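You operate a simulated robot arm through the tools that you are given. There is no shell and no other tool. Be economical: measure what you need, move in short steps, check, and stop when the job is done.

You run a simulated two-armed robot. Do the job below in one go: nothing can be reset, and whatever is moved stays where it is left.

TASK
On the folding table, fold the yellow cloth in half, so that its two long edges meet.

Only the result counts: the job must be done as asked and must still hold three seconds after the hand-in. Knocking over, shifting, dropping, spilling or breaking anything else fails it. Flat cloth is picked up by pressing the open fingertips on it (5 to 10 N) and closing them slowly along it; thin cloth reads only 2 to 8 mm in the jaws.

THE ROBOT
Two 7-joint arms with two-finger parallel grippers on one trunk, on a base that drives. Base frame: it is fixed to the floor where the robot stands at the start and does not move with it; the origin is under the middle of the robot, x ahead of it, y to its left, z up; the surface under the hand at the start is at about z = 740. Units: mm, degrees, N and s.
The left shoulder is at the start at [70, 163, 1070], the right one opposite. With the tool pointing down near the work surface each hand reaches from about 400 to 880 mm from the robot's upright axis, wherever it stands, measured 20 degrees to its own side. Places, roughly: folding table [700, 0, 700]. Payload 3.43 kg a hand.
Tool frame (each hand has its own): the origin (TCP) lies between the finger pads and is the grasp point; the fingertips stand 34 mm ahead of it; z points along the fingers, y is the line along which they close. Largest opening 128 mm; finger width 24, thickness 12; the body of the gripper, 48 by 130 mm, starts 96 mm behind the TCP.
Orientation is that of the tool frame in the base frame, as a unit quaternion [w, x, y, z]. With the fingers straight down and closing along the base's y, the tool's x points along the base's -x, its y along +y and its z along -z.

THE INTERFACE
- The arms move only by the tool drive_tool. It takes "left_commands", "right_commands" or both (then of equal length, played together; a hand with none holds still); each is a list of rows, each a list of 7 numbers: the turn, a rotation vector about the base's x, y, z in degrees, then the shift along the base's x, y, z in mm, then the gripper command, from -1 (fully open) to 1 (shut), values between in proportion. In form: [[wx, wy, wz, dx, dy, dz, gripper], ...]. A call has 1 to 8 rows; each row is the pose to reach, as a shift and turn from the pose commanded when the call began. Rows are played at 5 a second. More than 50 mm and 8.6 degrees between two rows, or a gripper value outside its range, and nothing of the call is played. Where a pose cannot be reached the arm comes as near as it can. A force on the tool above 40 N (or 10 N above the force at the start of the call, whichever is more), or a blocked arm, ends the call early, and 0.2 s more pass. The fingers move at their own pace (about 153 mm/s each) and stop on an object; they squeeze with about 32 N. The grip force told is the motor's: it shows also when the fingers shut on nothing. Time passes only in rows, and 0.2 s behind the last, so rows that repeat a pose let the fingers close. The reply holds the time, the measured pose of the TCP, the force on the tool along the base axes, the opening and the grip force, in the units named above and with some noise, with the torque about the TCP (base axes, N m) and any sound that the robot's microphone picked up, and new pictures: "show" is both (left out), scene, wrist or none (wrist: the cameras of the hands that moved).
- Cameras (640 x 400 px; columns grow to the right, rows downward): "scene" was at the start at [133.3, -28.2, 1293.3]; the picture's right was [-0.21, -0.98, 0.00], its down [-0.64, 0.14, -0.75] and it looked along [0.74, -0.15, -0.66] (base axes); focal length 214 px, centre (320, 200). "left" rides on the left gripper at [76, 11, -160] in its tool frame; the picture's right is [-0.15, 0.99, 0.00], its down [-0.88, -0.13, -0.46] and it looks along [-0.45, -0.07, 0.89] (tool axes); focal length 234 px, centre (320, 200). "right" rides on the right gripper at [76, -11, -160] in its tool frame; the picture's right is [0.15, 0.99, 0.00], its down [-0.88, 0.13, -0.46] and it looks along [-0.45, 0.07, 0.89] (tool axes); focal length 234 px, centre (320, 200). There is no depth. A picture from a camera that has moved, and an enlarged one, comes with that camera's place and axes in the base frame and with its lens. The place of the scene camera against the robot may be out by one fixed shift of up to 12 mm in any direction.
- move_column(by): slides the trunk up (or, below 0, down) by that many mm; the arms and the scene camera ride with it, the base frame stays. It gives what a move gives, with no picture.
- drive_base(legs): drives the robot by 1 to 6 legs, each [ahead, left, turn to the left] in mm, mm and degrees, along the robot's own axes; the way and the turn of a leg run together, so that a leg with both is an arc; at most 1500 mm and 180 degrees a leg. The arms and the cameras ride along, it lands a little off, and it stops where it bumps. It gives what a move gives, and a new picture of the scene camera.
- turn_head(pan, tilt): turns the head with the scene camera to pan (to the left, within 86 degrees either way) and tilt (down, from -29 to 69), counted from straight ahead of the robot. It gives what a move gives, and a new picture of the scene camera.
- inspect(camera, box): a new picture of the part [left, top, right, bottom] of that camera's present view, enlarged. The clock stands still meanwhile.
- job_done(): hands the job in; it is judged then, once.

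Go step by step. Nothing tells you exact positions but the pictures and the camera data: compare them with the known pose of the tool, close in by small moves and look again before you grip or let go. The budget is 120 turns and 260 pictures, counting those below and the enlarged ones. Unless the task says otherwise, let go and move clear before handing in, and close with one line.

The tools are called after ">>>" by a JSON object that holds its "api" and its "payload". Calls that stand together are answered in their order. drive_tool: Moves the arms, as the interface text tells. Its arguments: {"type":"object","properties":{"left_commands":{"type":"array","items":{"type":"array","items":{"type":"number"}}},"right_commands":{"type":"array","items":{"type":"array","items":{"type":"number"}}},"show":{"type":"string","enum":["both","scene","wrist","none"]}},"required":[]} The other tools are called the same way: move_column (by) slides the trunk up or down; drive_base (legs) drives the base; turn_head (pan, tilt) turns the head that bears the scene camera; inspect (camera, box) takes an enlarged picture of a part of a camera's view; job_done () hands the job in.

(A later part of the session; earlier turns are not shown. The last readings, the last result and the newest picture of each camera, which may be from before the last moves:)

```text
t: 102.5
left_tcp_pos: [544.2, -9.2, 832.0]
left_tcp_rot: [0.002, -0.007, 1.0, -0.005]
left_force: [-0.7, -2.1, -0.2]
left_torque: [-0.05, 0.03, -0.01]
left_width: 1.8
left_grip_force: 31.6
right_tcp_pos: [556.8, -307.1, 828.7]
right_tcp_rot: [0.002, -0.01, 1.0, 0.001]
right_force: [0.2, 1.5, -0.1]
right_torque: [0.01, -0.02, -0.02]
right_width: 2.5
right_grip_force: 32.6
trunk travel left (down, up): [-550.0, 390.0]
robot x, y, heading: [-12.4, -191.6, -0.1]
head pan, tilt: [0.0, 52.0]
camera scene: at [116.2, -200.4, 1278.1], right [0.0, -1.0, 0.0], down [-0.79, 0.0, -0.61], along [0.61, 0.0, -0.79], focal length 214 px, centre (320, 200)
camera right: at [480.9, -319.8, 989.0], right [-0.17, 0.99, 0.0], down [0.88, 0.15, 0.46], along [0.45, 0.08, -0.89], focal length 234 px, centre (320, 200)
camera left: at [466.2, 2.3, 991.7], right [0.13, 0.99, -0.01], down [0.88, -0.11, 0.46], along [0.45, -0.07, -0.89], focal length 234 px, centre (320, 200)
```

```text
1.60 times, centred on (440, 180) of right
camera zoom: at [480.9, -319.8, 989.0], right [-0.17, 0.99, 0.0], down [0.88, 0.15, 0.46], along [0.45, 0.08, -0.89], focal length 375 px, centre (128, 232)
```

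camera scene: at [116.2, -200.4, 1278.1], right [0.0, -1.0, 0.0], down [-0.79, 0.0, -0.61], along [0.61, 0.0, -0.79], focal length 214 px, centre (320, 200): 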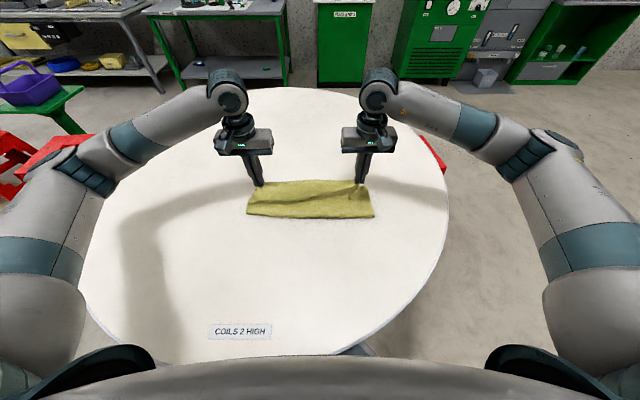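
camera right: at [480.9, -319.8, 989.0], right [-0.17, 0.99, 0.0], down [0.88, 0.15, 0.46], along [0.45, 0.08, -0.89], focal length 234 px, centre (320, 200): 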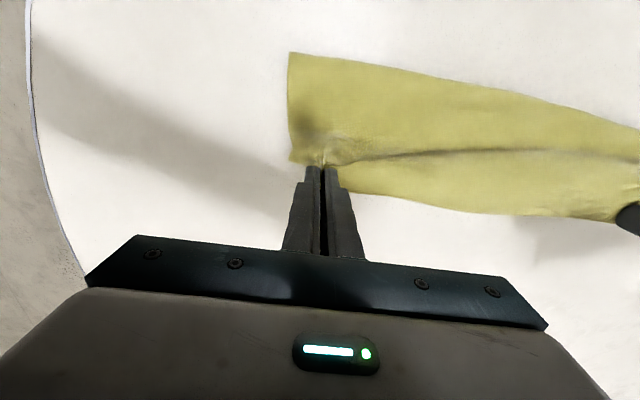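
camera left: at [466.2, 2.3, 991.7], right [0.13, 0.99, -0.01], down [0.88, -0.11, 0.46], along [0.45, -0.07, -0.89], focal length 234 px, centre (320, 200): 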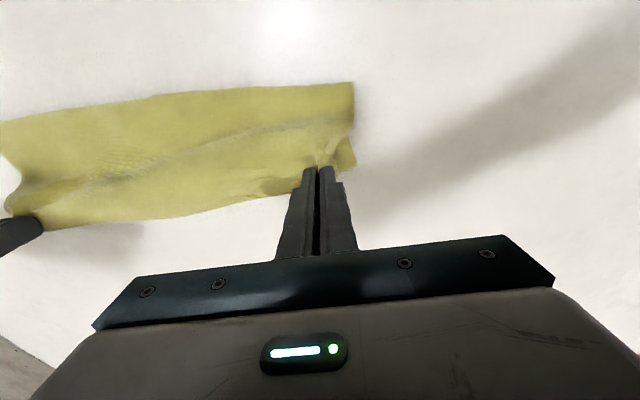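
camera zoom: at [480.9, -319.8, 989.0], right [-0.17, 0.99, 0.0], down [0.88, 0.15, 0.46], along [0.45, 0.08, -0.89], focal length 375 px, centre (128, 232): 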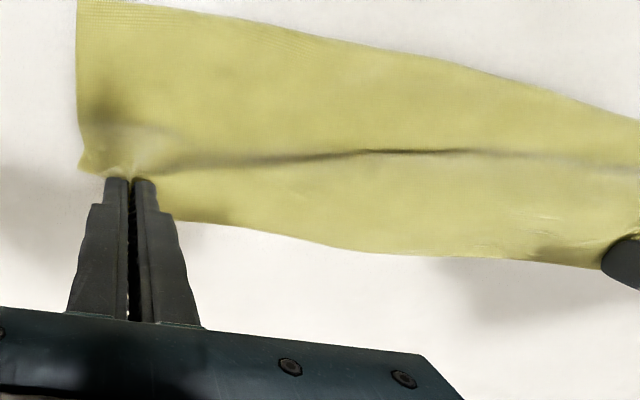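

The fold line sits about 60 mm too far forward (the slack is in a bulge). I back the hands out over the laid part to extend the bottom layer, then fold over again.

>>> {"api": "drive_tool", "payload": {"left_commands": [[0, 0, 0, -25, 0, 35, 1], [0, 0, 0, -60, 0, 50, 1], [0, 0, 0, -95, 0, 42, 1], [0, 0, 0, -128, 0, 20, 1], [0, 0, 0, -150, 0, -5, 1]], "right_commands": [[0, 0, 0, -25, 0, 35, 1], [0, 0, 0, -60, 0, 50, 1], [0, 0, 0, -95, 0, 42, 1], [0, 0, 0, -128, 0, 20, 1], [0, 0, 0, -150, 0, -5, 1]]}}

>>> {"api": "inspect", "payload": {"camera": "scene", "box": [200, 100, 424, 240]}}

```text
t: 103.7
left_tcp_pos: [393.7, -7.6, 827.9]
left_tcp_rot: [0.002, -0.007, 1.0, -0.005]
left_force: [0.3, -2.3, -0.3]
left_torque: [-0.09, -0.02, 0.0]
left_width: 2.2
left_grip_force: 31.7
right_tcp_pos: [407.3, -304.4, 825.0]
right_tcp_rot: [0.002, -0.009, 1.0, 0.001]
right_force: [-0.2, 2.3, 0.0]
right_torque: [0.09, -0.01, -0.02]
right_width: 2.5
right_grip_force: 32.1
trunk travel left (down, up): [-550.0, 390.0]
robot x, y, heading: [-6.9, -189.8, 0.1]
head pan, tilt: [0.0, 52.0]
camera scene: at [115.2, -200.1, 1278.2], right [0.0, -1.0, 0.0], down [-0.79, 0.0, -0.62], along [0.62, 0.0, -0.79], focal length 214 px, centre (320, 200)
camera right: at [330.9, -318.1, 983.8], right [-0.16, 0.99, 0.0], down [0.88, 0.15, 0.46], along [0.45, 0.08, -0.89], focal length 234 px, centre (320, 200)
camera left: at [316.2, 4.7, 987.2], right [0.13, 0.99, -0.01], down [0.88, -0.11, 0.46], along [0.46, -0.07, -0.89], focal length 234 px, centre (320, 200)
```

scene: 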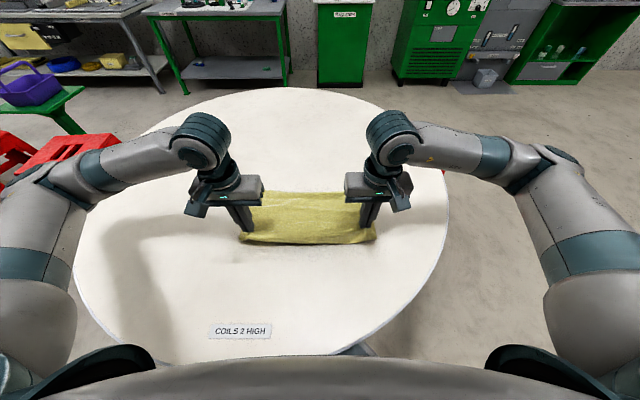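
right: 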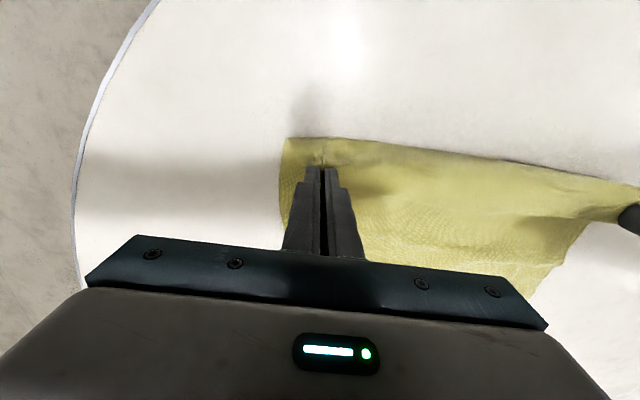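
left: 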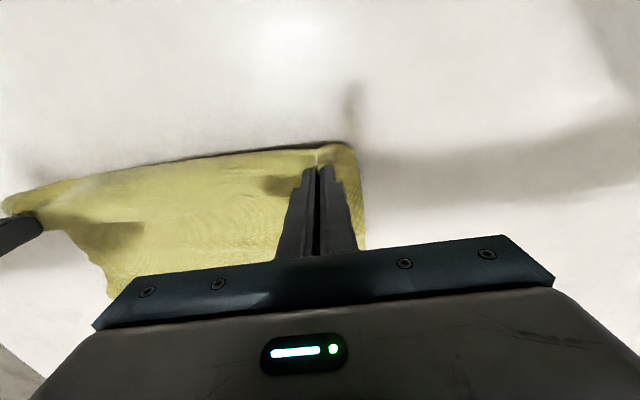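

```text
2.86 times, centred on (312, 170) of scene
camera zoom: at [115.2, -200.1, 1278.2], right [0.0, -1.0, 0.0], down [-0.79, 0.0, -0.62], along [0.62, 0.0, -0.79], focal length 613 px, centre (343, 286)
```

zoom: 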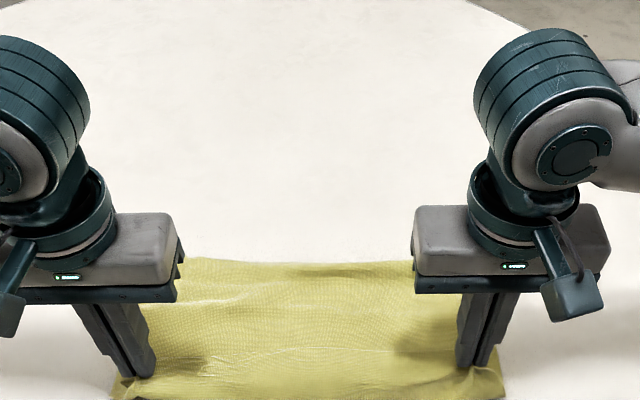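

Now the arc over toward the far edge.

>>> {"api": "drive_tool", "payload": {"left_commands": [[0, 0, 0, 0, 0, 40, 1], [0, 0, 0, 12, 0, 75, 1], [0, 0, 0, 40, 0, 98, 1], [0, 0, 0, 75, 0, 100, 1], [0, 0, 0, 107, 0, 80, 1], [0, 0, 0, 132, 0, 45, 1], [0, 0, 0, 148, 0, 10, 1], [0, 0, 0, 152, 0, -20, 1]], "right_commands": [[0, 0, 0, 0, 0, 40, 1], [0, 0, 0, 12, 0, 75, 1], [0, 0, 0, 40, 0, 98, 1], [0, 0, 0, 75, 0, 100, 1], [0, 0, 0, 107, 0, 80, 1], [0, 0, 0, 132, 0, 45, 1], [0, 0, 0, 148, 0, 10, 1], [0, 0, 0, 152, 0, -20, 1]]}}

>>> {"api": "inspect", "payload": {"camera": "scene", "box": [200, 100, 424, 240]}}

>>> {"api": "inspect", "payload": {"camera": "left", "box": [0, 40, 400, 240]}}

>>> {"api": "inspect", "payload": {"camera": "right", "box": [240, 40, 640, 240]}}

```text
t: 105.5
left_tcp_pos: [545.2, -8.1, 804.4]
left_tcp_rot: [0.002, -0.007, 1.0, -0.004]
left_force: [-0.5, -3.2, 0.8]
left_torque: [-0.07, 0.03, -0.02]
left_width: 2.2
left_grip_force: 31.8
right_tcp_pos: [557.8, -305.2, 802.5]
right_tcp_rot: [0.003, -0.01, 1.0, 0.001]
right_force: [-1.4, 3.3, 0.3]
right_torque: [0.06, 0.03, -0.08]
right_width: 2.3
right_grip_force: 32.5
trunk travel left (down, up): [-550.0, 390.0]
robot x, y, heading: [-10.0, -187.8, -0.2]
head pan, tilt: [0.0, 52.0]
camera scene: at [115.8, -200.2, 1278.2], right [0.0, -1.0, 0.0], down [-0.79, 0.0, -0.62], along [0.62, 0.0, -0.79], focal length 214 px, centre (320, 200)
camera right: at [482.5, -318.6, 962.1], right [-0.16, 0.99, 0.0], down [0.88, 0.15, 0.46], along [0.45, 0.08, -0.89], focal length 234 px, centre (320, 200)
camera left: at [467.8, 4.2, 964.3], right [0.13, 0.99, -0.01], down [0.88, -0.12, 0.46], along [0.45, -0.07, -0.89], focal length 234 px, centre (320, 200)
```

scene: 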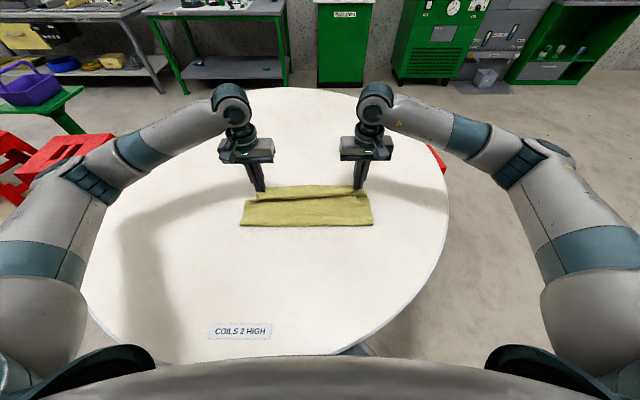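
right: 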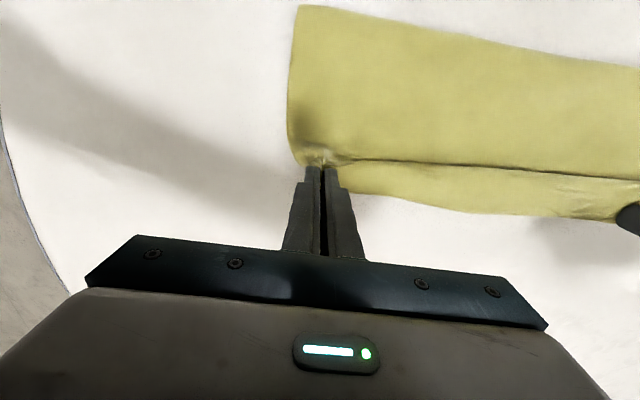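
left: 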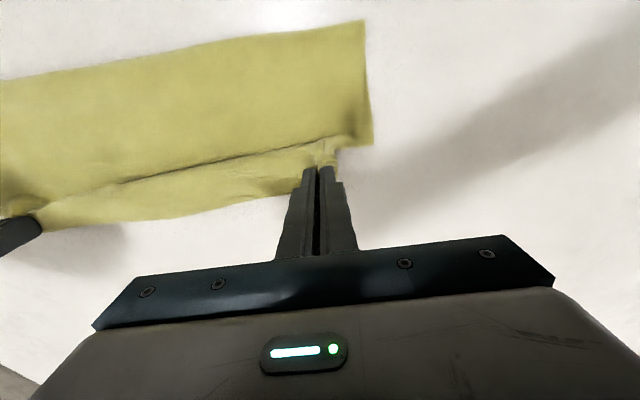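

```text
2.86 times, centred on (312, 170) of scene
camera zoom: at [115.8, -200.2, 1278.2], right [0.0, -1.0, 0.0], down [-0.79, 0.0, -0.62], along [0.62, 0.0, -0.79], focal length 613 px, centre (343, 286)
```

zoom: 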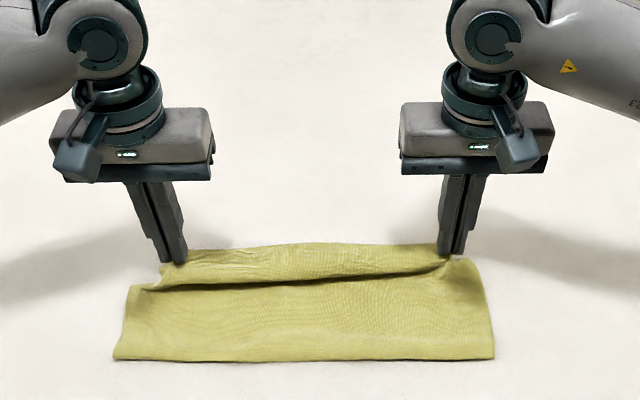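

```text
1.60 times, centred on (200, 140) of left
camera zoom: at [467.8, 4.2, 964.3], right [0.13, 0.99, -0.01], down [0.88, -0.12, 0.46], along [0.45, -0.07, -0.89], focal length 375 px, centre (512, 296)
```

zoom: 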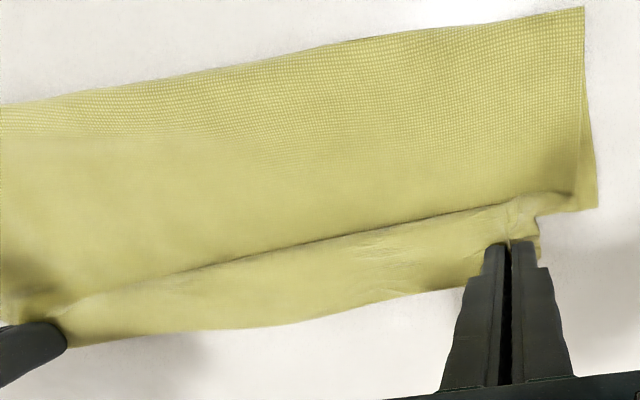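

```text
1.60 times, centred on (440, 140) of right
camera zoom: at [482.5, -318.6, 962.1], right [-0.16, 0.99, 0.0], down [0.88, 0.15, 0.46], along [0.45, 0.08, -0.89], focal length 375 px, centre (128, 296)
```

zoom: 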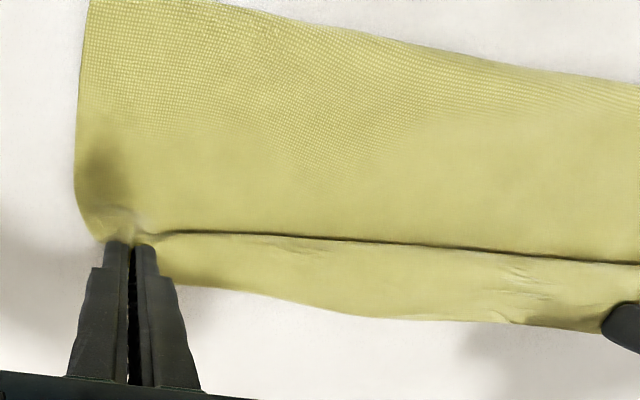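

The bottom layer is still short (fold at x≈432, bottom edge ≈528), with the excess in an overhang. I back out further, using the base, to lay exactly half down before folding over again.

>>> {"api": "drive_tool", "payload": {"left_commands": [[0, 0, 0, -20, 0, 25, 1], [0, 0, 0, -55, 0, 40, 1], [0, 0, 0, -90, 0, 35, 1], [0, 0, 0, -125, 0, 15, 1]], "right_commands": [[0, 0, 0, -20, 0, 25, 1], [0, 0, 0, -55, 0, 40, 1], [0, 0, 0, -90, 0, 35, 1], [0, 0, 0, -125, 0, 15, 1]], "show": "none"}}

>>> {"api": "drive_base", "payload": {"legs": [[-90, 0, 0]]}}

>>> {"api": "drive_tool", "payload": {"left_commands": [[0, 0, 0, -10, 0, -12, 1], [0, 0, 0, -25, 0, -24, 1]], "right_commands": [[0, 0, 0, -10, 0, -12, 1], [0, 0, 0, -25, 0, -24, 1]]}}

>>> {"api": "inspect", "payload": {"camera": "scene", "box": [200, 120, 424, 260]}}

```text
t: 106.5
left_tcp_pos: [420.2, -9.3, 818.3]
left_tcp_rot: [0.001, -0.008, 1.0, -0.005]
left_force: [-0.2, -3.1, 0.7]
left_torque: [-0.11, 0.02, -0.03]
left_width: 2.3
left_grip_force: 32.3
right_tcp_pos: [430.5, -309.0, 818.8]
right_tcp_rot: [0.003, -0.009, 1.0, 0.001]
right_force: [-0.9, 2.0, 0.2]
right_torque: [0.1, 0.01, -0.03]
right_width: 2.5
right_grip_force: 32.1
trunk travel left (down, up): [-550.0, 390.0]
robot x, y, heading: [-11.8, -187.6, -0.1]
head pan, tilt: [0.0, 52.0]
```

```text
t: 107.6
left_tcp_pos: [329.5, -11.6, 817.3]
left_tcp_rot: [0.002, -0.007, 1.0, -0.004]
left_force: [-0.6, -3.1, -0.9]
left_torque: [-0.1, 0.0, -0.04]
left_width: 2.2
left_grip_force: 31.9
right_tcp_pos: [339.4, -309.2, 819.3]
right_tcp_rot: [0.002, -0.009, 1.0, 0.0]
right_force: [-0.3, 3.7, 0.1]
right_torque: [0.08, -0.02, -0.05]
right_width: 2.4
right_grip_force: 32.3
trunk travel left (down, up): [-550.0, 390.0]
robot x, y, heading: [-100.7, -191.8, -0.2]
head pan, tilt: [0.0, 52.0]
camera scene: at [23.9, -200.1, 1278.2], right [0.0, -1.0, 0.0], down [-0.79, 0.0, -0.62], along [0.62, 0.0, -0.79], focal length 214 px, centre (320, 200)
```

scene: 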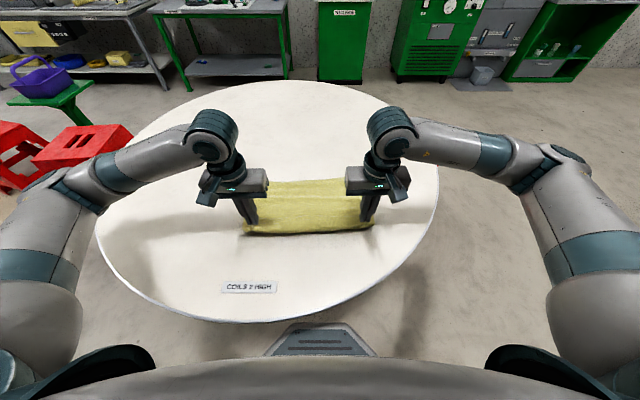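

```text
t: 108.2
left_tcp_pos: [304.4, -13.7, 796.2]
left_tcp_rot: [0.002, -0.007, 1.0, -0.004]
left_force: [0.7, -0.6, 0.1]
left_torque: [-0.05, -0.01, -0.01]
left_width: 2.4
left_grip_force: 32.3
right_tcp_pos: [315.4, -308.4, 792.0]
right_tcp_rot: [0.003, -0.01, 1.0, 0.0]
right_force: [0.5, 1.1, 0.2]
right_torque: [0.01, -0.01, -0.04]
right_width: 2.7
right_grip_force: 31.8
trunk travel left (down, up): [-550.0, 390.0]
robot x, y, heading: [-99.9, -190.8, -0.1]
head pan, tilt: [0.0, 52.0]
camera scene: at [24.7, -200.2, 1278.2], right [0.0, -1.0, 0.0], down [-0.79, 0.0, -0.62], along [0.62, 0.0, -0.79], focal length 214 px, centre (320, 200)
camera right: at [240.1, -321.1, 951.4], right [-0.17, 0.99, 0.0], down [0.88, 0.15, 0.46], along [0.45, 0.08, -0.89], focal length 234 px, centre (320, 200)
camera left: at [227.2, -0.7, 956.0], right [0.13, 0.99, -0.01], down [0.88, -0.11, 0.46], along [0.46, -0.07, -0.89], focal length 234 px, centre (320, 200)
```

scene: 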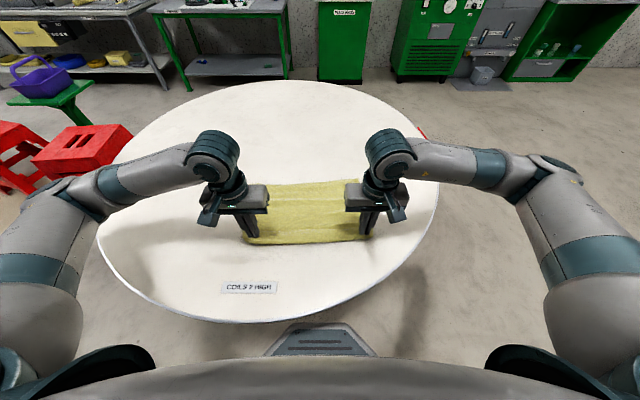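
right: 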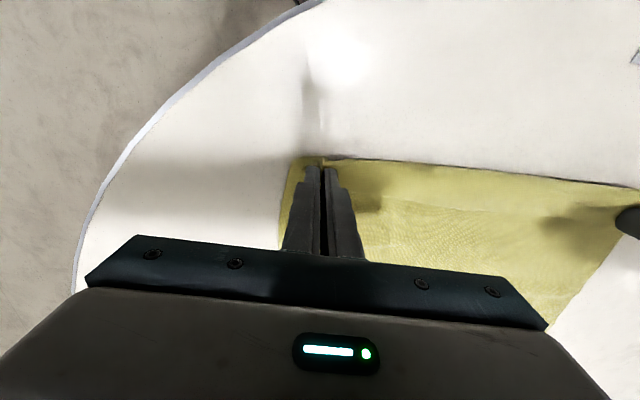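
left: 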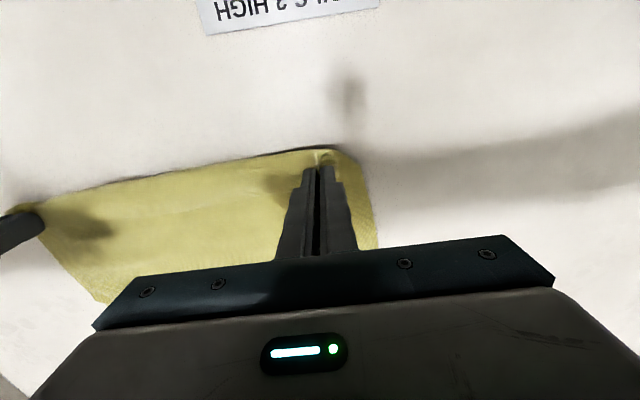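

```text
2.86 times, centred on (312, 190) of scene
camera zoom: at [24.7, -200.2, 1278.2], right [0.0, -1.0, 0.0], down [-0.79, 0.0, -0.62], along [0.62, 0.0, -0.79], focal length 613 px, centre (343, 229)
```

zoom: 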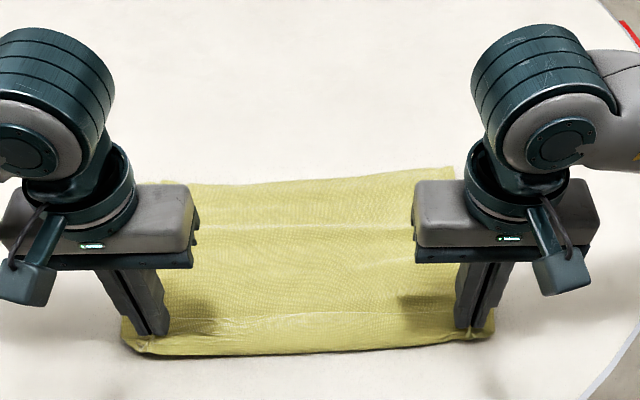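

Nearly flat. I pull the slack out a little further with the base and measure.

>>> {"api": "drive_base", "payload": {"legs": [[-45, 0, 0]]}}

>>> {"api": "inspect", "payload": {"camera": "scene", "box": [200, 120, 424, 260]}}

```text
t: 109.1
left_tcp_pos: [259.9, -11.4, 796.2]
left_tcp_rot: [0.003, -0.008, 1.0, -0.005]
left_force: [-0.7, -1.1, 0.7]
left_torque: [0.0, -0.01, -0.03]
left_width: 2.2
left_grip_force: 31.7
right_tcp_pos: [271.1, -308.2, 792.9]
right_tcp_rot: [0.003, -0.01, 1.0, 0.0]
right_force: [-0.2, 1.6, 0.3]
right_torque: [0.02, -0.04, -0.02]
right_width: 2.6
right_grip_force: 32.6
trunk travel left (down, up): [-550.0, 390.0]
robot x, y, heading: [-144.7, -187.8, 0.3]
head pan, tilt: [0.0, 52.0]
camera scene: at [-20.3, -200.1, 1278.3], right [0.0, -1.0, 0.0], down [-0.79, 0.0, -0.62], along [0.62, 0.0, -0.79], focal length 214 px, centre (320, 200)
```

scene: 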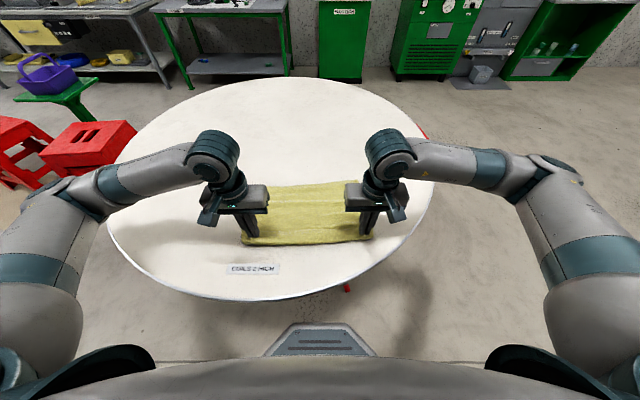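

```text
2.86 times, centred on (312, 190) of scene
camera zoom: at [-20.3, -200.1, 1278.3], right [0.0, -1.0, 0.0], down [-0.79, 0.0, -0.62], along [0.62, 0.0, -0.79], focal length 613 px, centre (343, 229)
```

zoom: 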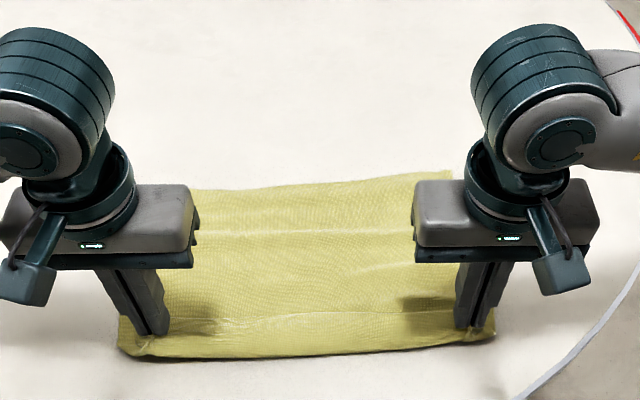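

The far strip is evidently tucked under (visible length is only ~200 of 282 mm), so the lower edge curled when it landed. I'll hang it again and land it with a trailing motion.

>>> {"api": "drive_tool", "payload": {"left_commands": [[0, 0, 0, 15, 0, 40, 1], [0, 0, 0, 35, 0, 80, 1], [0, 0, 0, 55, 0, 122, 1], [0, 0, 0, 75, 0, 165, 1], [0, 0, 0, 95, 0, 208, 1], [0, 0, 0, 115, 0, 250, 1], [0, 0, 0, 135, 0, 290, 1], [0, 0, 0, 150, 0, 315, 1]], "right_commands": [[0, 0, 0, 15, 0, 40, 1], [0, 0, 0, 35, 0, 80, 1], [0, 0, 0, 55, 0, 122, 1], [0, 0, 0, 75, 0, 165, 1], [0, 0, 0, 95, 0, 208, 1], [0, 0, 0, 115, 0, 250, 1], [0, 0, 0, 135, 0, 290, 1], [0, 0, 0, 150, 0, 318, 1]], "show": "scene"}}

>>> {"api": "inspect", "payload": {"camera": "scene", "box": [200, 60, 424, 200]}}

```text
t: 110.9
left_tcp_pos: [410.6, -10.5, 1111.9]
left_tcp_rot: [0.002, -0.008, 1.0, -0.004]
left_force: [0.0, 0.3, 0.1]
left_torque: [0.02, 0.0, -0.03]
left_width: 2.1
left_grip_force: 31.5
right_tcp_pos: [421.4, -305.2, 1111.9]
right_tcp_rot: [0.002, -0.009, 1.0, 0.001]
right_force: [0.7, -0.1, 0.7]
right_torque: [0.02, 0.0, -0.04]
right_width: 2.8
right_grip_force: 32.2
trunk travel left (down, up): [-550.0, 390.0]
robot x, y, heading: [-144.2, -194.1, 0.3]
head pan, tilt: [0.0, 52.0]
camera scene: at [-19.0, -200.2, 1278.0], right [0.0, -1.0, 0.0], down [-0.79, 0.0, -0.62], along [0.62, 0.0, -0.79], focal length 214 px, centre (320, 200)
```

scene: 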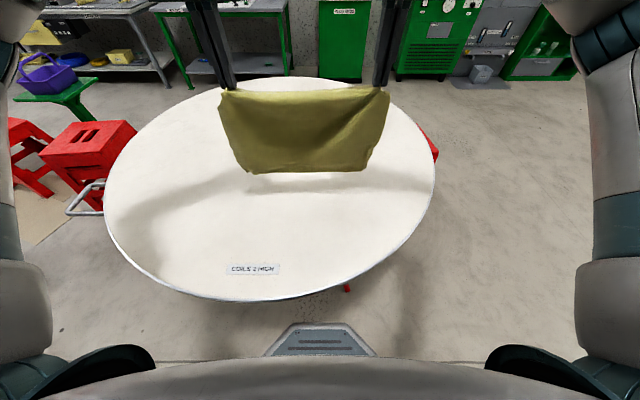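

```text
2.86 times, centred on (312, 130) of scene
camera zoom: at [-19.0, -200.2, 1278.0], right [0.0, -1.0, 0.0], down [-0.79, 0.0, -0.62], along [0.62, 0.0, -0.79], focal length 613 px, centre (343, 400)
```

zoom: 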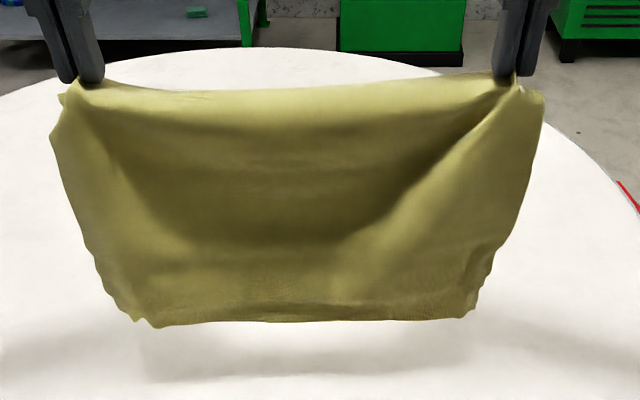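

>>> {"api": "drive_base", "payload": {"legs": [[130, 0, 0]]}}

>>> {"api": "drive_tool", "payload": {"left_commands": [[0, 0, 0, 30, 0, 0, 1], [0, 0, 0, 65, 0, 0, 1], [0, 0, 0, 100, 0, 0, 1], [0, 0, 0, 130, 0, -10, 1], [0, 0, 0, 140, 0, -25, 1]], "right_commands": [[0, 0, 0, 30, 0, 0, 1], [0, 0, 0, 60, 0, 0, 1], [0, 0, 0, 90, 0, 0, 1], [0, 0, 0, 120, 0, -10, 1], [0, 0, 0, 130, 0, -25, 1]], "show": "none"}}

>>> {"api": "drive_tool", "payload": {"left_commands": [[0, 0, 0, -35, 0, -15, 1], [0, 0, 0, -68, 0, -50, 1], [0, 0, 0, -100, 0, -85, 1], [0, 0, 0, -132, 0, -120, 1], [0, 0, 0, -164, 0, -155, 1], [0, 0, 0, -196, 0, -190, 1], [0, 0, 0, -228, 0, -225, 1], [0, 0, 0, -255, 0, -255, 1]], "right_commands": [[0, 0, 0, -35, 0, -15, 1], [0, 0, 0, -68, 0, -50, 1], [0, 0, 0, -100, 0, -85, 1], [0, 0, 0, -132, 0, -120, 1], [0, 0, 0, -164, 0, -155, 1], [0, 0, 0, -196, 0, -190, 1], [0, 0, 0, -228, 0, -225, 1], [0, 0, 0, -255, 0, -255, 1]]}}

>>> {"api": "inspect", "payload": {"camera": "scene", "box": [200, 100, 424, 240]}}

```text
t: 112.2
left_tcp_pos: [540.2, -10.5, 1110.0]
left_tcp_rot: [0.001, -0.008, 1.0, -0.004]
left_force: [0.4, 0.4, -1.7]
left_torque: [-0.04, 0.03, 0.0]
left_width: 2.3
left_grip_force: 32.3
right_tcp_pos: [552.5, -302.9, 1110.2]
right_tcp_rot: [0.002, -0.011, 1.0, 0.0]
right_force: [-0.3, 0.2, -0.9]
right_torque: [0.04, 0.03, -0.04]
right_width: 2.6
right_grip_force: 32.1
trunk travel left (down, up): [-550.0, 390.0]
robot x, y, heading: [-16.2, -192.6, 0.2]
head pan, tilt: [0.0, 52.0]
camera scene: at [110.8, -199.3, 1278.2], right [0.01, -1.0, 0.0], down [-0.79, 0.0, -0.62], along [0.62, 0.0, -0.79], focal length 214 px, centre (320, 200)
```

scene: 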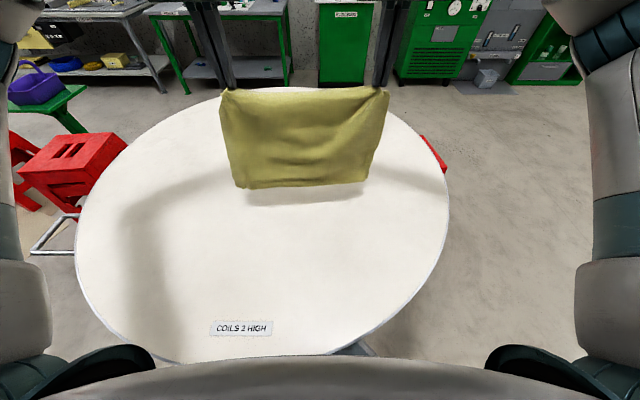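

```text
t: 113.4
left_tcp_pos: [679.9, -8.0, 1084.7]
left_tcp_rot: [0.001, -0.008, 1.0, -0.005]
left_force: [0.1, -0.9, -0.4]
left_torque: [0.01, 0.0, -0.04]
left_width: 1.9
left_grip_force: 32.4
right_tcp_pos: [681.2, -302.8, 1085.2]
right_tcp_rot: [0.003, -0.012, 1.0, 0.001]
right_force: [0.3, 1.8, -0.5]
right_torque: [0.04, 0.02, -0.02]
right_width: 2.8
right_grip_force: 31.9
trunk travel left (down, up): [-550.0, 390.0]
robot x, y, heading: [-16.6, -194.2, 0.5]
head pan, tilt: [0.0, 52.0]
```

```text
t: 115.2
left_tcp_pos: [424.8, -7.1, 833.1]
left_tcp_rot: [0.003, -0.009, 1.0, -0.006]
left_force: [-0.6, -2.5, -1.0]
left_torque: [-0.1, 0.01, -0.03]
left_width: 2.2
left_grip_force: 32.1
right_tcp_pos: [423.4, -304.7, 829.8]
right_tcp_rot: [0.002, -0.011, 1.0, 0.0]
right_force: [0.0, 2.7, -0.3]
right_torque: [0.07, 0.0, -0.03]
right_width: 2.5
right_grip_force: 32.1
trunk travel left (down, up): [-550.0, 390.0]
robot x, y, heading: [-16.2, -188.6, 0.5]
head pan, tilt: [0.0, 52.0]
camera scene: at [110.3, -198.7, 1278.3], right [0.01, -1.0, 0.0], down [-0.79, 0.0, -0.62], along [0.62, 0.0, -0.79], focal length 214 px, centre (320, 200)
camera right: at [348.6, -316.9, 989.1], right [-0.17, 0.99, 0.0], down [0.87, 0.15, 0.46], along [0.45, 0.08, -0.89], focal length 234 px, centre (320, 200)
camera left: at [345.8, 5.8, 993.3], right [0.13, 0.99, -0.01], down [0.88, -0.11, 0.46], along [0.46, -0.07, -0.89], focal length 234 px, centre (320, 200)
```

scene: 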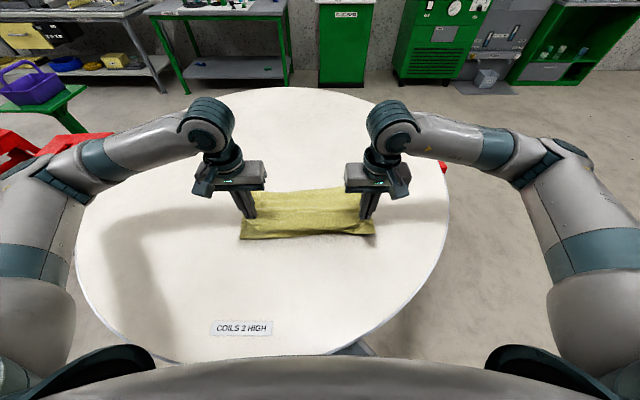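
right: 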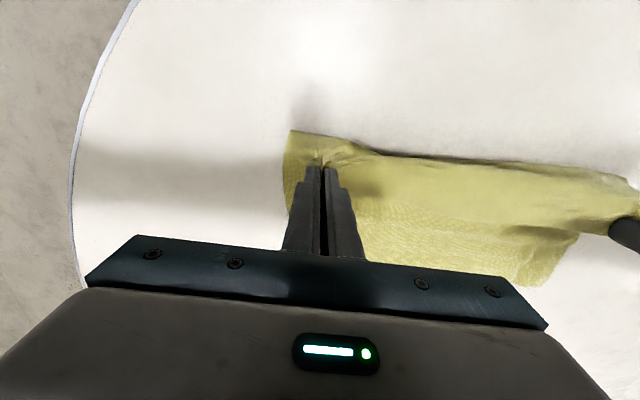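
left: 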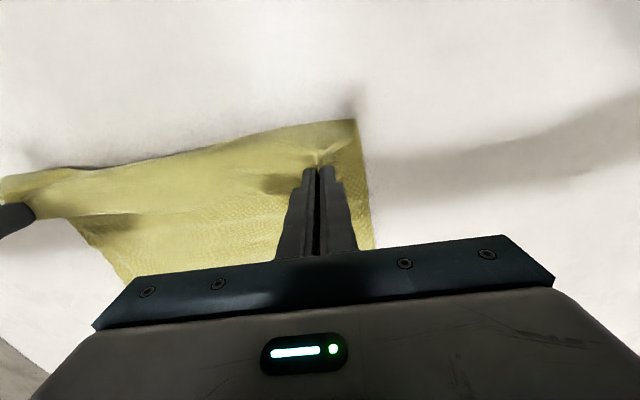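

```text
2.86 times, centred on (312, 170) of scene
camera zoom: at [110.3, -198.7, 1278.3], right [0.01, -1.0, 0.0], down [-0.79, 0.0, -0.62], along [0.62, 0.0, -0.79], focal length 613 px, centre (343, 286)
```

zoom: 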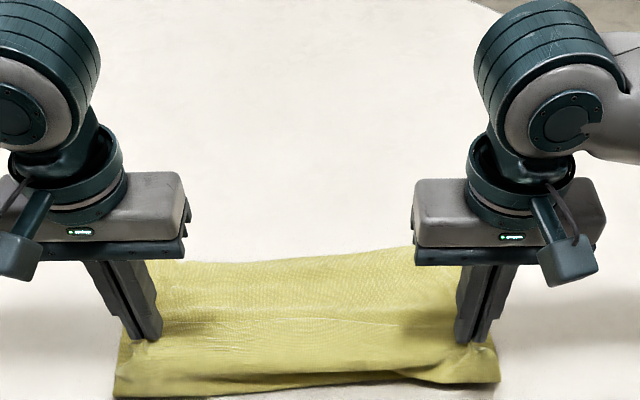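

The landing looks better: about 177 mm is laid flat with CD near x≈558–580 (D≈(555,50), C≈(582,−315)). I fold the held edge over onto it, shifting +24 in y to align.

>>> {"api": "drive_tool", "payload": {"left_commands": [[0, 0, 0, 0, 3, 40, 1], [0, 0, 1, 10, 6, 70, 1], [0, 0, 2, 35, 10, 85, 1], [0, 0, 3, 65, 14, 80, 1], [0, 0, 4, 92, 18, 55, 1], [0, 0, 4, 112, 22, 25, 1], [0, 0, 4, 122, 24, -5, 1], [0, 0, 4, 122, 24, -30, 1]], "right_commands": [[0, 0, 0, 0, 3, 40, 1], [0, 0, 1, 12, 6, 70, 1], [0, 0, 2, 42, 10, 85, 1], [0, 0, 3, 78, 14, 80, 1], [0, 0, 4, 110, 18, 55, 1], [0, 0, 4, 133, 22, 25, 1], [0, 0, 4, 145, 24, -5, 1], [0, 0, 4, 145, 24, -30, 1]]}}

>>> {"api": "inspect", "payload": {"camera": "scene", "box": [200, 100, 424, 240]}}

>>> {"api": "inspect", "payload": {"camera": "left", "box": [0, 40, 400, 240]}}

>>> {"api": "inspect", "payload": {"camera": "right", "box": [240, 40, 640, 240]}}

```text
t: 117.0
left_tcp_pos: [550.5, 14.2, 800.3]
left_tcp_rot: [0.002, -0.044, 0.999, -0.006]
left_force: [-0.1, -1.9, 0.1]
left_torque: [-0.1, 0.01, -0.05]
left_width: 2.1
left_grip_force: 32.5
right_tcp_pos: [573.5, -282.1, 800.1]
right_tcp_rot: [0.003, -0.046, 0.999, 0.0]
right_force: [-0.3, 3.2, -0.3]
right_torque: [0.09, 0.01, -0.05]
right_width: 2.2
right_grip_force: 32.3
trunk travel left (down, up): [-550.0, 390.0]
robot x, y, heading: [-12.9, -187.8, 0.4]
head pan, tilt: [0.0, 52.0]
camera scene: at [111.1, -199.2, 1278.2], right [0.01, -1.0, 0.0], down [-0.79, 0.0, -0.62], along [0.62, 0.0, -0.79], focal length 214 px, centre (320, 200)
camera right: at [499.0, -301.0, 959.3], right [-0.24, 0.97, 0.0], down [0.86, 0.21, 0.46], along [0.45, 0.11, -0.89], focal length 234 px, centre (320, 200)
camera left: at [472.0, 20.5, 959.6], right [0.06, 1.0, -0.01], down [0.89, -0.05, 0.46], along [0.46, -0.04, -0.89], focal length 234 px, centre (320, 200)
```

scene: 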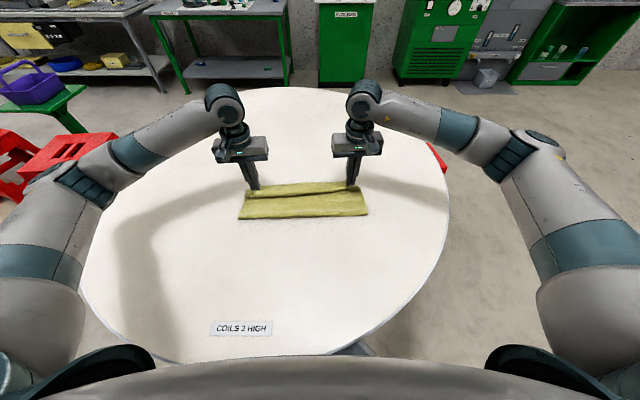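
right: 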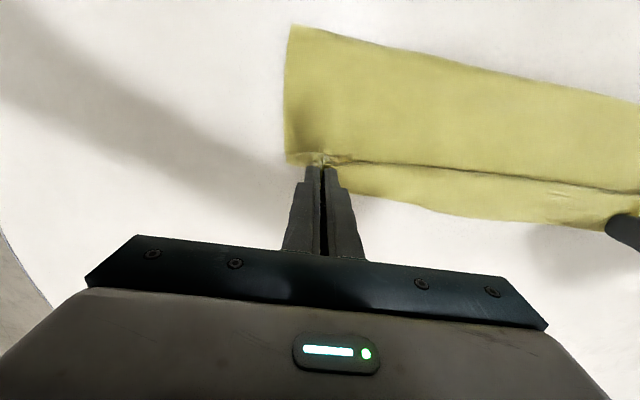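
left: 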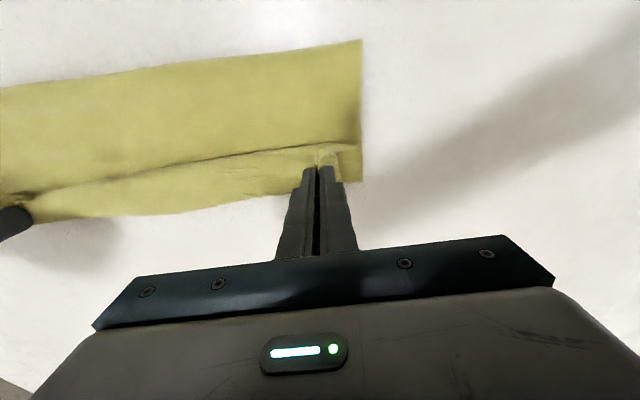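

```text
2.86 times, centred on (312, 170) of scene
camera zoom: at [111.1, -199.2, 1278.2], right [0.01, -1.0, 0.0], down [-0.79, 0.0, -0.62], along [0.62, 0.0, -0.79], focal length 613 px, centre (343, 286)
```

zoom: 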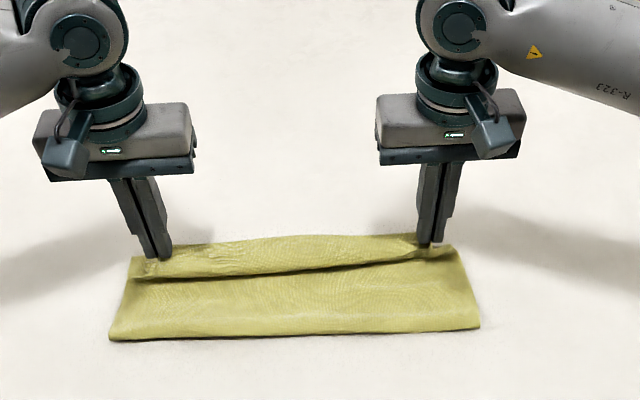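

```text
1.60 times, centred on (200, 140) of left
camera zoom: at [472.0, 20.5, 959.6], right [0.06, 1.0, -0.01], down [0.89, -0.05, 0.46], along [0.46, -0.04, -0.89], focal length 375 px, centre (512, 296)
```

zoom: 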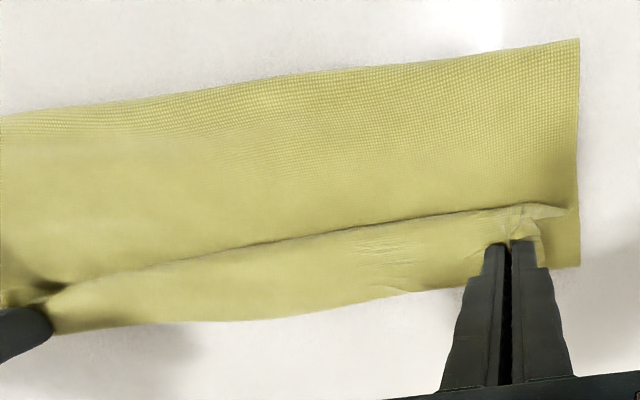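

```text
1.60 times, centred on (440, 140) of right
camera zoom: at [499.0, -301.0, 959.3], right [-0.24, 0.97, 0.0], down [0.86, 0.21, 0.46], along [0.45, 0.11, -0.89], focal length 375 px, centre (128, 296)
```

zoom: 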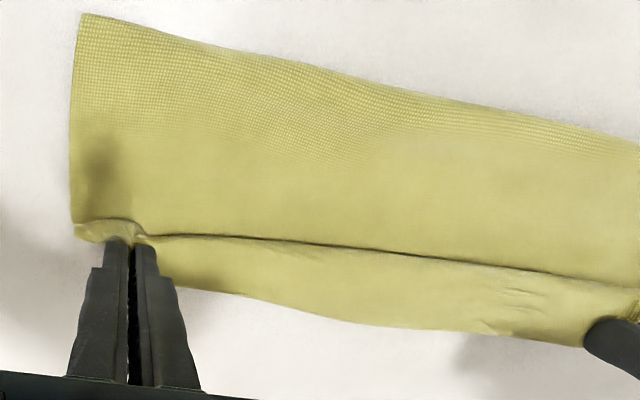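

Alignment is close, but the fold line is about 22 mm short because my arc was too high and peeled up the bottom layer. I go back low and repeat with a lower arc.

>>> {"api": "drive_tool", "payload": {"left_commands": [[0, 0, 0, -15, 0, 20, 1], [0, 0, 0, -45, 0, 38, 1], [0, 0, 0, -80, 0, 42, 1], [0, 0, 0, -115, 0, 35, 1], [0, 0, 0, -140, 0, 22, 1]], "right_commands": [[0, 0, 0, -15, 0, 20, 1], [0, 0, 0, -45, 0, 38, 1], [0, 0, 0, -80, 0, 42, 1], [0, 0, 0, -115, 0, 35, 1], [0, 0, 0, -140, 0, 22, 1]], "show": "scene"}}

>>> {"api": "drive_tool", "payload": {"left_commands": [[0, 0, 0, 0, 0, 22, 1], [0, 0, 0, 12, 0, 42, 1], [0, 0, 0, 42, 0, 50, 1], [0, 0, 0, 75, 0, 45, 1], [0, 0, 0, 105, 0, 30, 1], [0, 0, 0, 128, 0, 12, 1], [0, 0, 0, 142, 0, -8, 1], [0, 0, 0, 143, 0, -24, 1]], "right_commands": [[0, 0, 0, 0, 0, 22, 1], [0, 0, 0, 12, 0, 42, 1], [0, 0, 0, 42, 0, 50, 1], [0, 0, 0, 75, 0, 45, 1], [0, 0, 0, 105, 0, 30, 1], [0, 0, 0, 128, 0, 12, 1], [0, 0, 0, 140, 0, -8, 1], [0, 0, 0, 140, 0, -24, 1]]}}

>>> {"api": "inspect", "payload": {"camera": "scene", "box": [200, 100, 424, 240]}}

>>> {"api": "inspect", "payload": {"camera": "left", "box": [0, 0, 400, 240]}}

>>> {"api": "inspect", "payload": {"camera": "right", "box": [240, 0, 640, 240]}}

```text
t: 118.2
left_tcp_pos: [405.7, 15.2, 825.5]
left_tcp_rot: [0.002, -0.044, 0.999, -0.006]
left_force: [0.3, 0.5, 0.0]
left_torque: [-0.04, 0.0, -0.03]
left_width: 2.1
left_grip_force: 32.0
right_tcp_pos: [432.1, -276.3, 821.7]
right_tcp_rot: [0.003, -0.046, 0.999, -0.001]
right_force: [0.2, -0.4, 0.7]
right_torque: [-0.03, -0.02, -0.02]
right_width: 2.5
right_grip_force: 31.3
trunk travel left (down, up): [-550.0, 390.0]
robot x, y, heading: [-13.5, -184.1, 0.3]
head pan, tilt: [0.0, 52.0]
camera scene: at [110.5, -199.2, 1278.2], right [0.0, -1.0, 0.0], down [-0.79, 0.0, -0.62], along [0.62, 0.0, -0.79], focal length 214 px, centre (320, 200)
```

scene: 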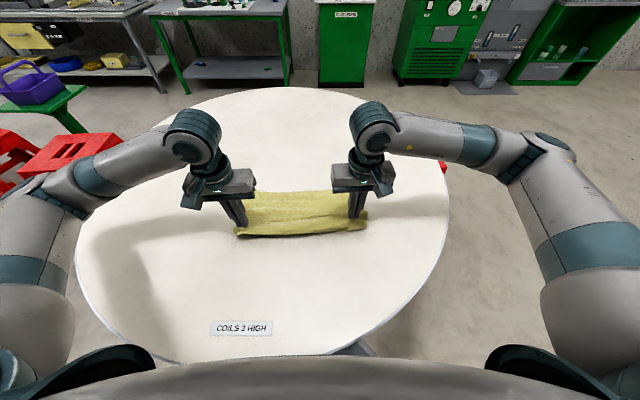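

```text
t: 120.0
left_tcp_pos: [550.4, 15.7, 798.1]
left_tcp_rot: [0.002, -0.043, 0.999, -0.004]
left_force: [-0.5, 0.8, 0.1]
left_torque: [-0.01, 0.02, -0.02]
left_width: 2.3
left_grip_force: 32.2
right_tcp_pos: [571.5, -278.8, 798.7]
right_tcp_rot: [0.003, -0.046, 0.999, 0.0]
right_force: [0.7, 0.7, 0.5]
right_torque: [0.04, 0.02, -0.06]
right_width: 2.5
right_grip_force: 32.2
trunk travel left (down, up): [-550.0, 390.0]
robot x, y, heading: [-14.7, -189.9, 0.2]
head pan, tilt: [0.0, 52.0]
camera scene: at [110.8, -199.2, 1278.2], right [0.01, -1.0, 0.0], down [-0.79, 0.0, -0.62], along [0.62, 0.0, -0.79], focal length 214 px, centre (320, 200)
camera right: at [496.9, -296.6, 959.0], right [-0.24, 0.97, 0.0], down [0.86, 0.21, 0.46], along [0.45, 0.11, -0.89], focal length 234 px, centre (320, 200)
camera left: at [472.0, 21.9, 958.5], right [0.06, 1.0, -0.01], down [0.89, -0.05, 0.46], along [0.46, -0.03, -0.89], focal length 234 px, centre (320, 200)
```

scene: 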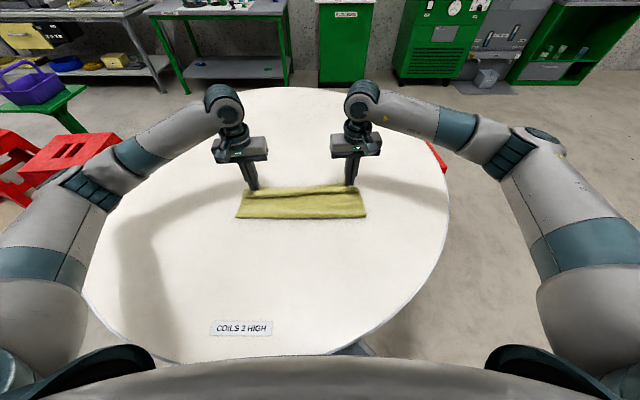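
right: 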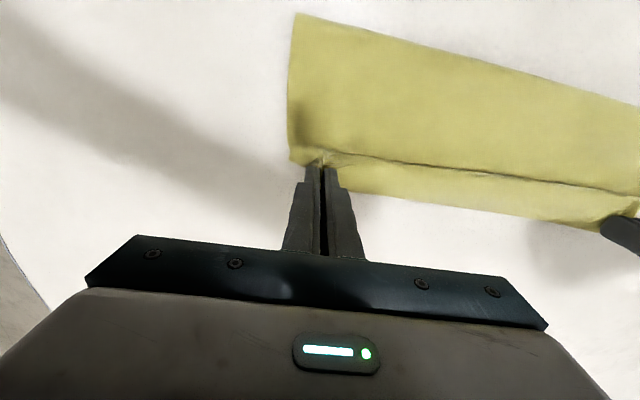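
left: 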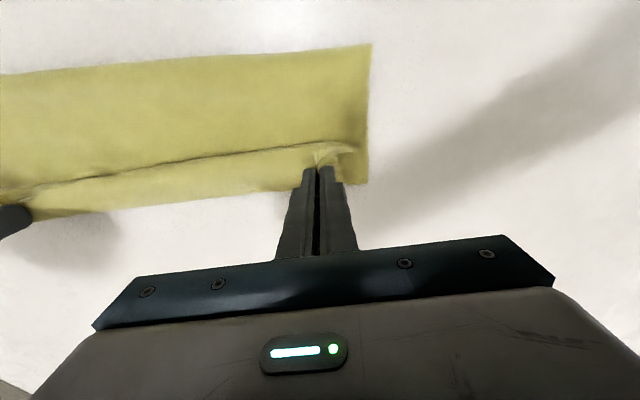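

```text
2.86 times, centred on (312, 170) of scene
camera zoom: at [110.8, -199.2, 1278.2], right [0.01, -1.0, 0.0], down [-0.79, 0.0, -0.62], along [0.62, 0.0, -0.79], focal length 613 px, centre (343, 286)
```

zoom: 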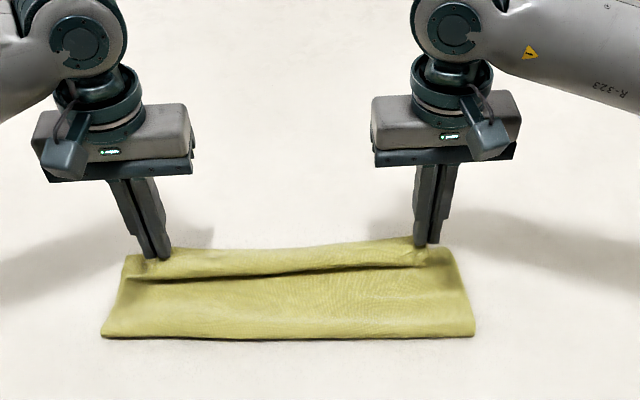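

```text
1.60 times, centred on (200, 120) of left
camera zoom: at [472.0, 21.9, 958.5], right [0.06, 1.0, -0.01], down [0.89, -0.05, 0.46], along [0.46, -0.03, -0.89], focal length 375 px, centre (512, 328)
```

zoom: 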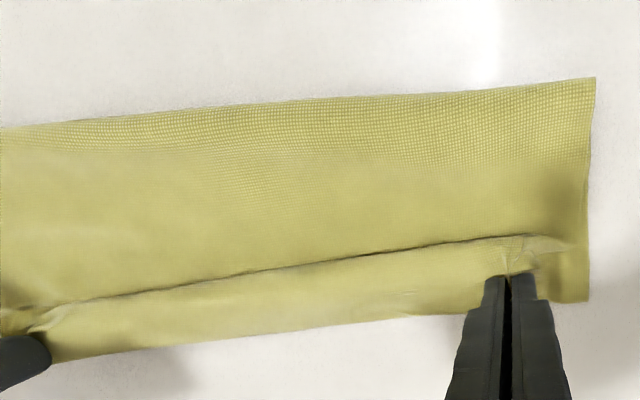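

```text
1.60 times, centred on (440, 120) of right
camera zoom: at [496.9, -296.6, 959.0], right [-0.24, 0.97, 0.0], down [0.86, 0.21, 0.46], along [0.45, 0.11, -0.89], focal length 375 px, centre (128, 328)
```

zoom: 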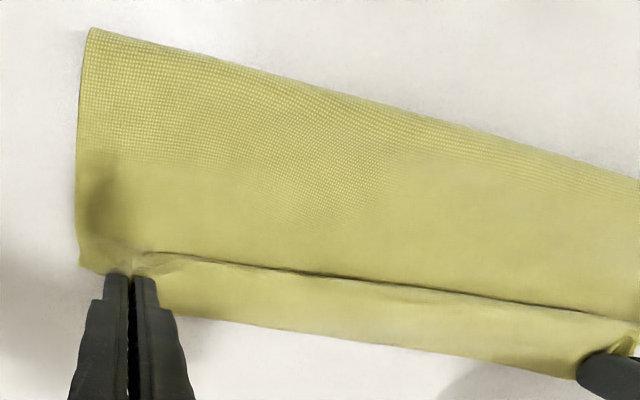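

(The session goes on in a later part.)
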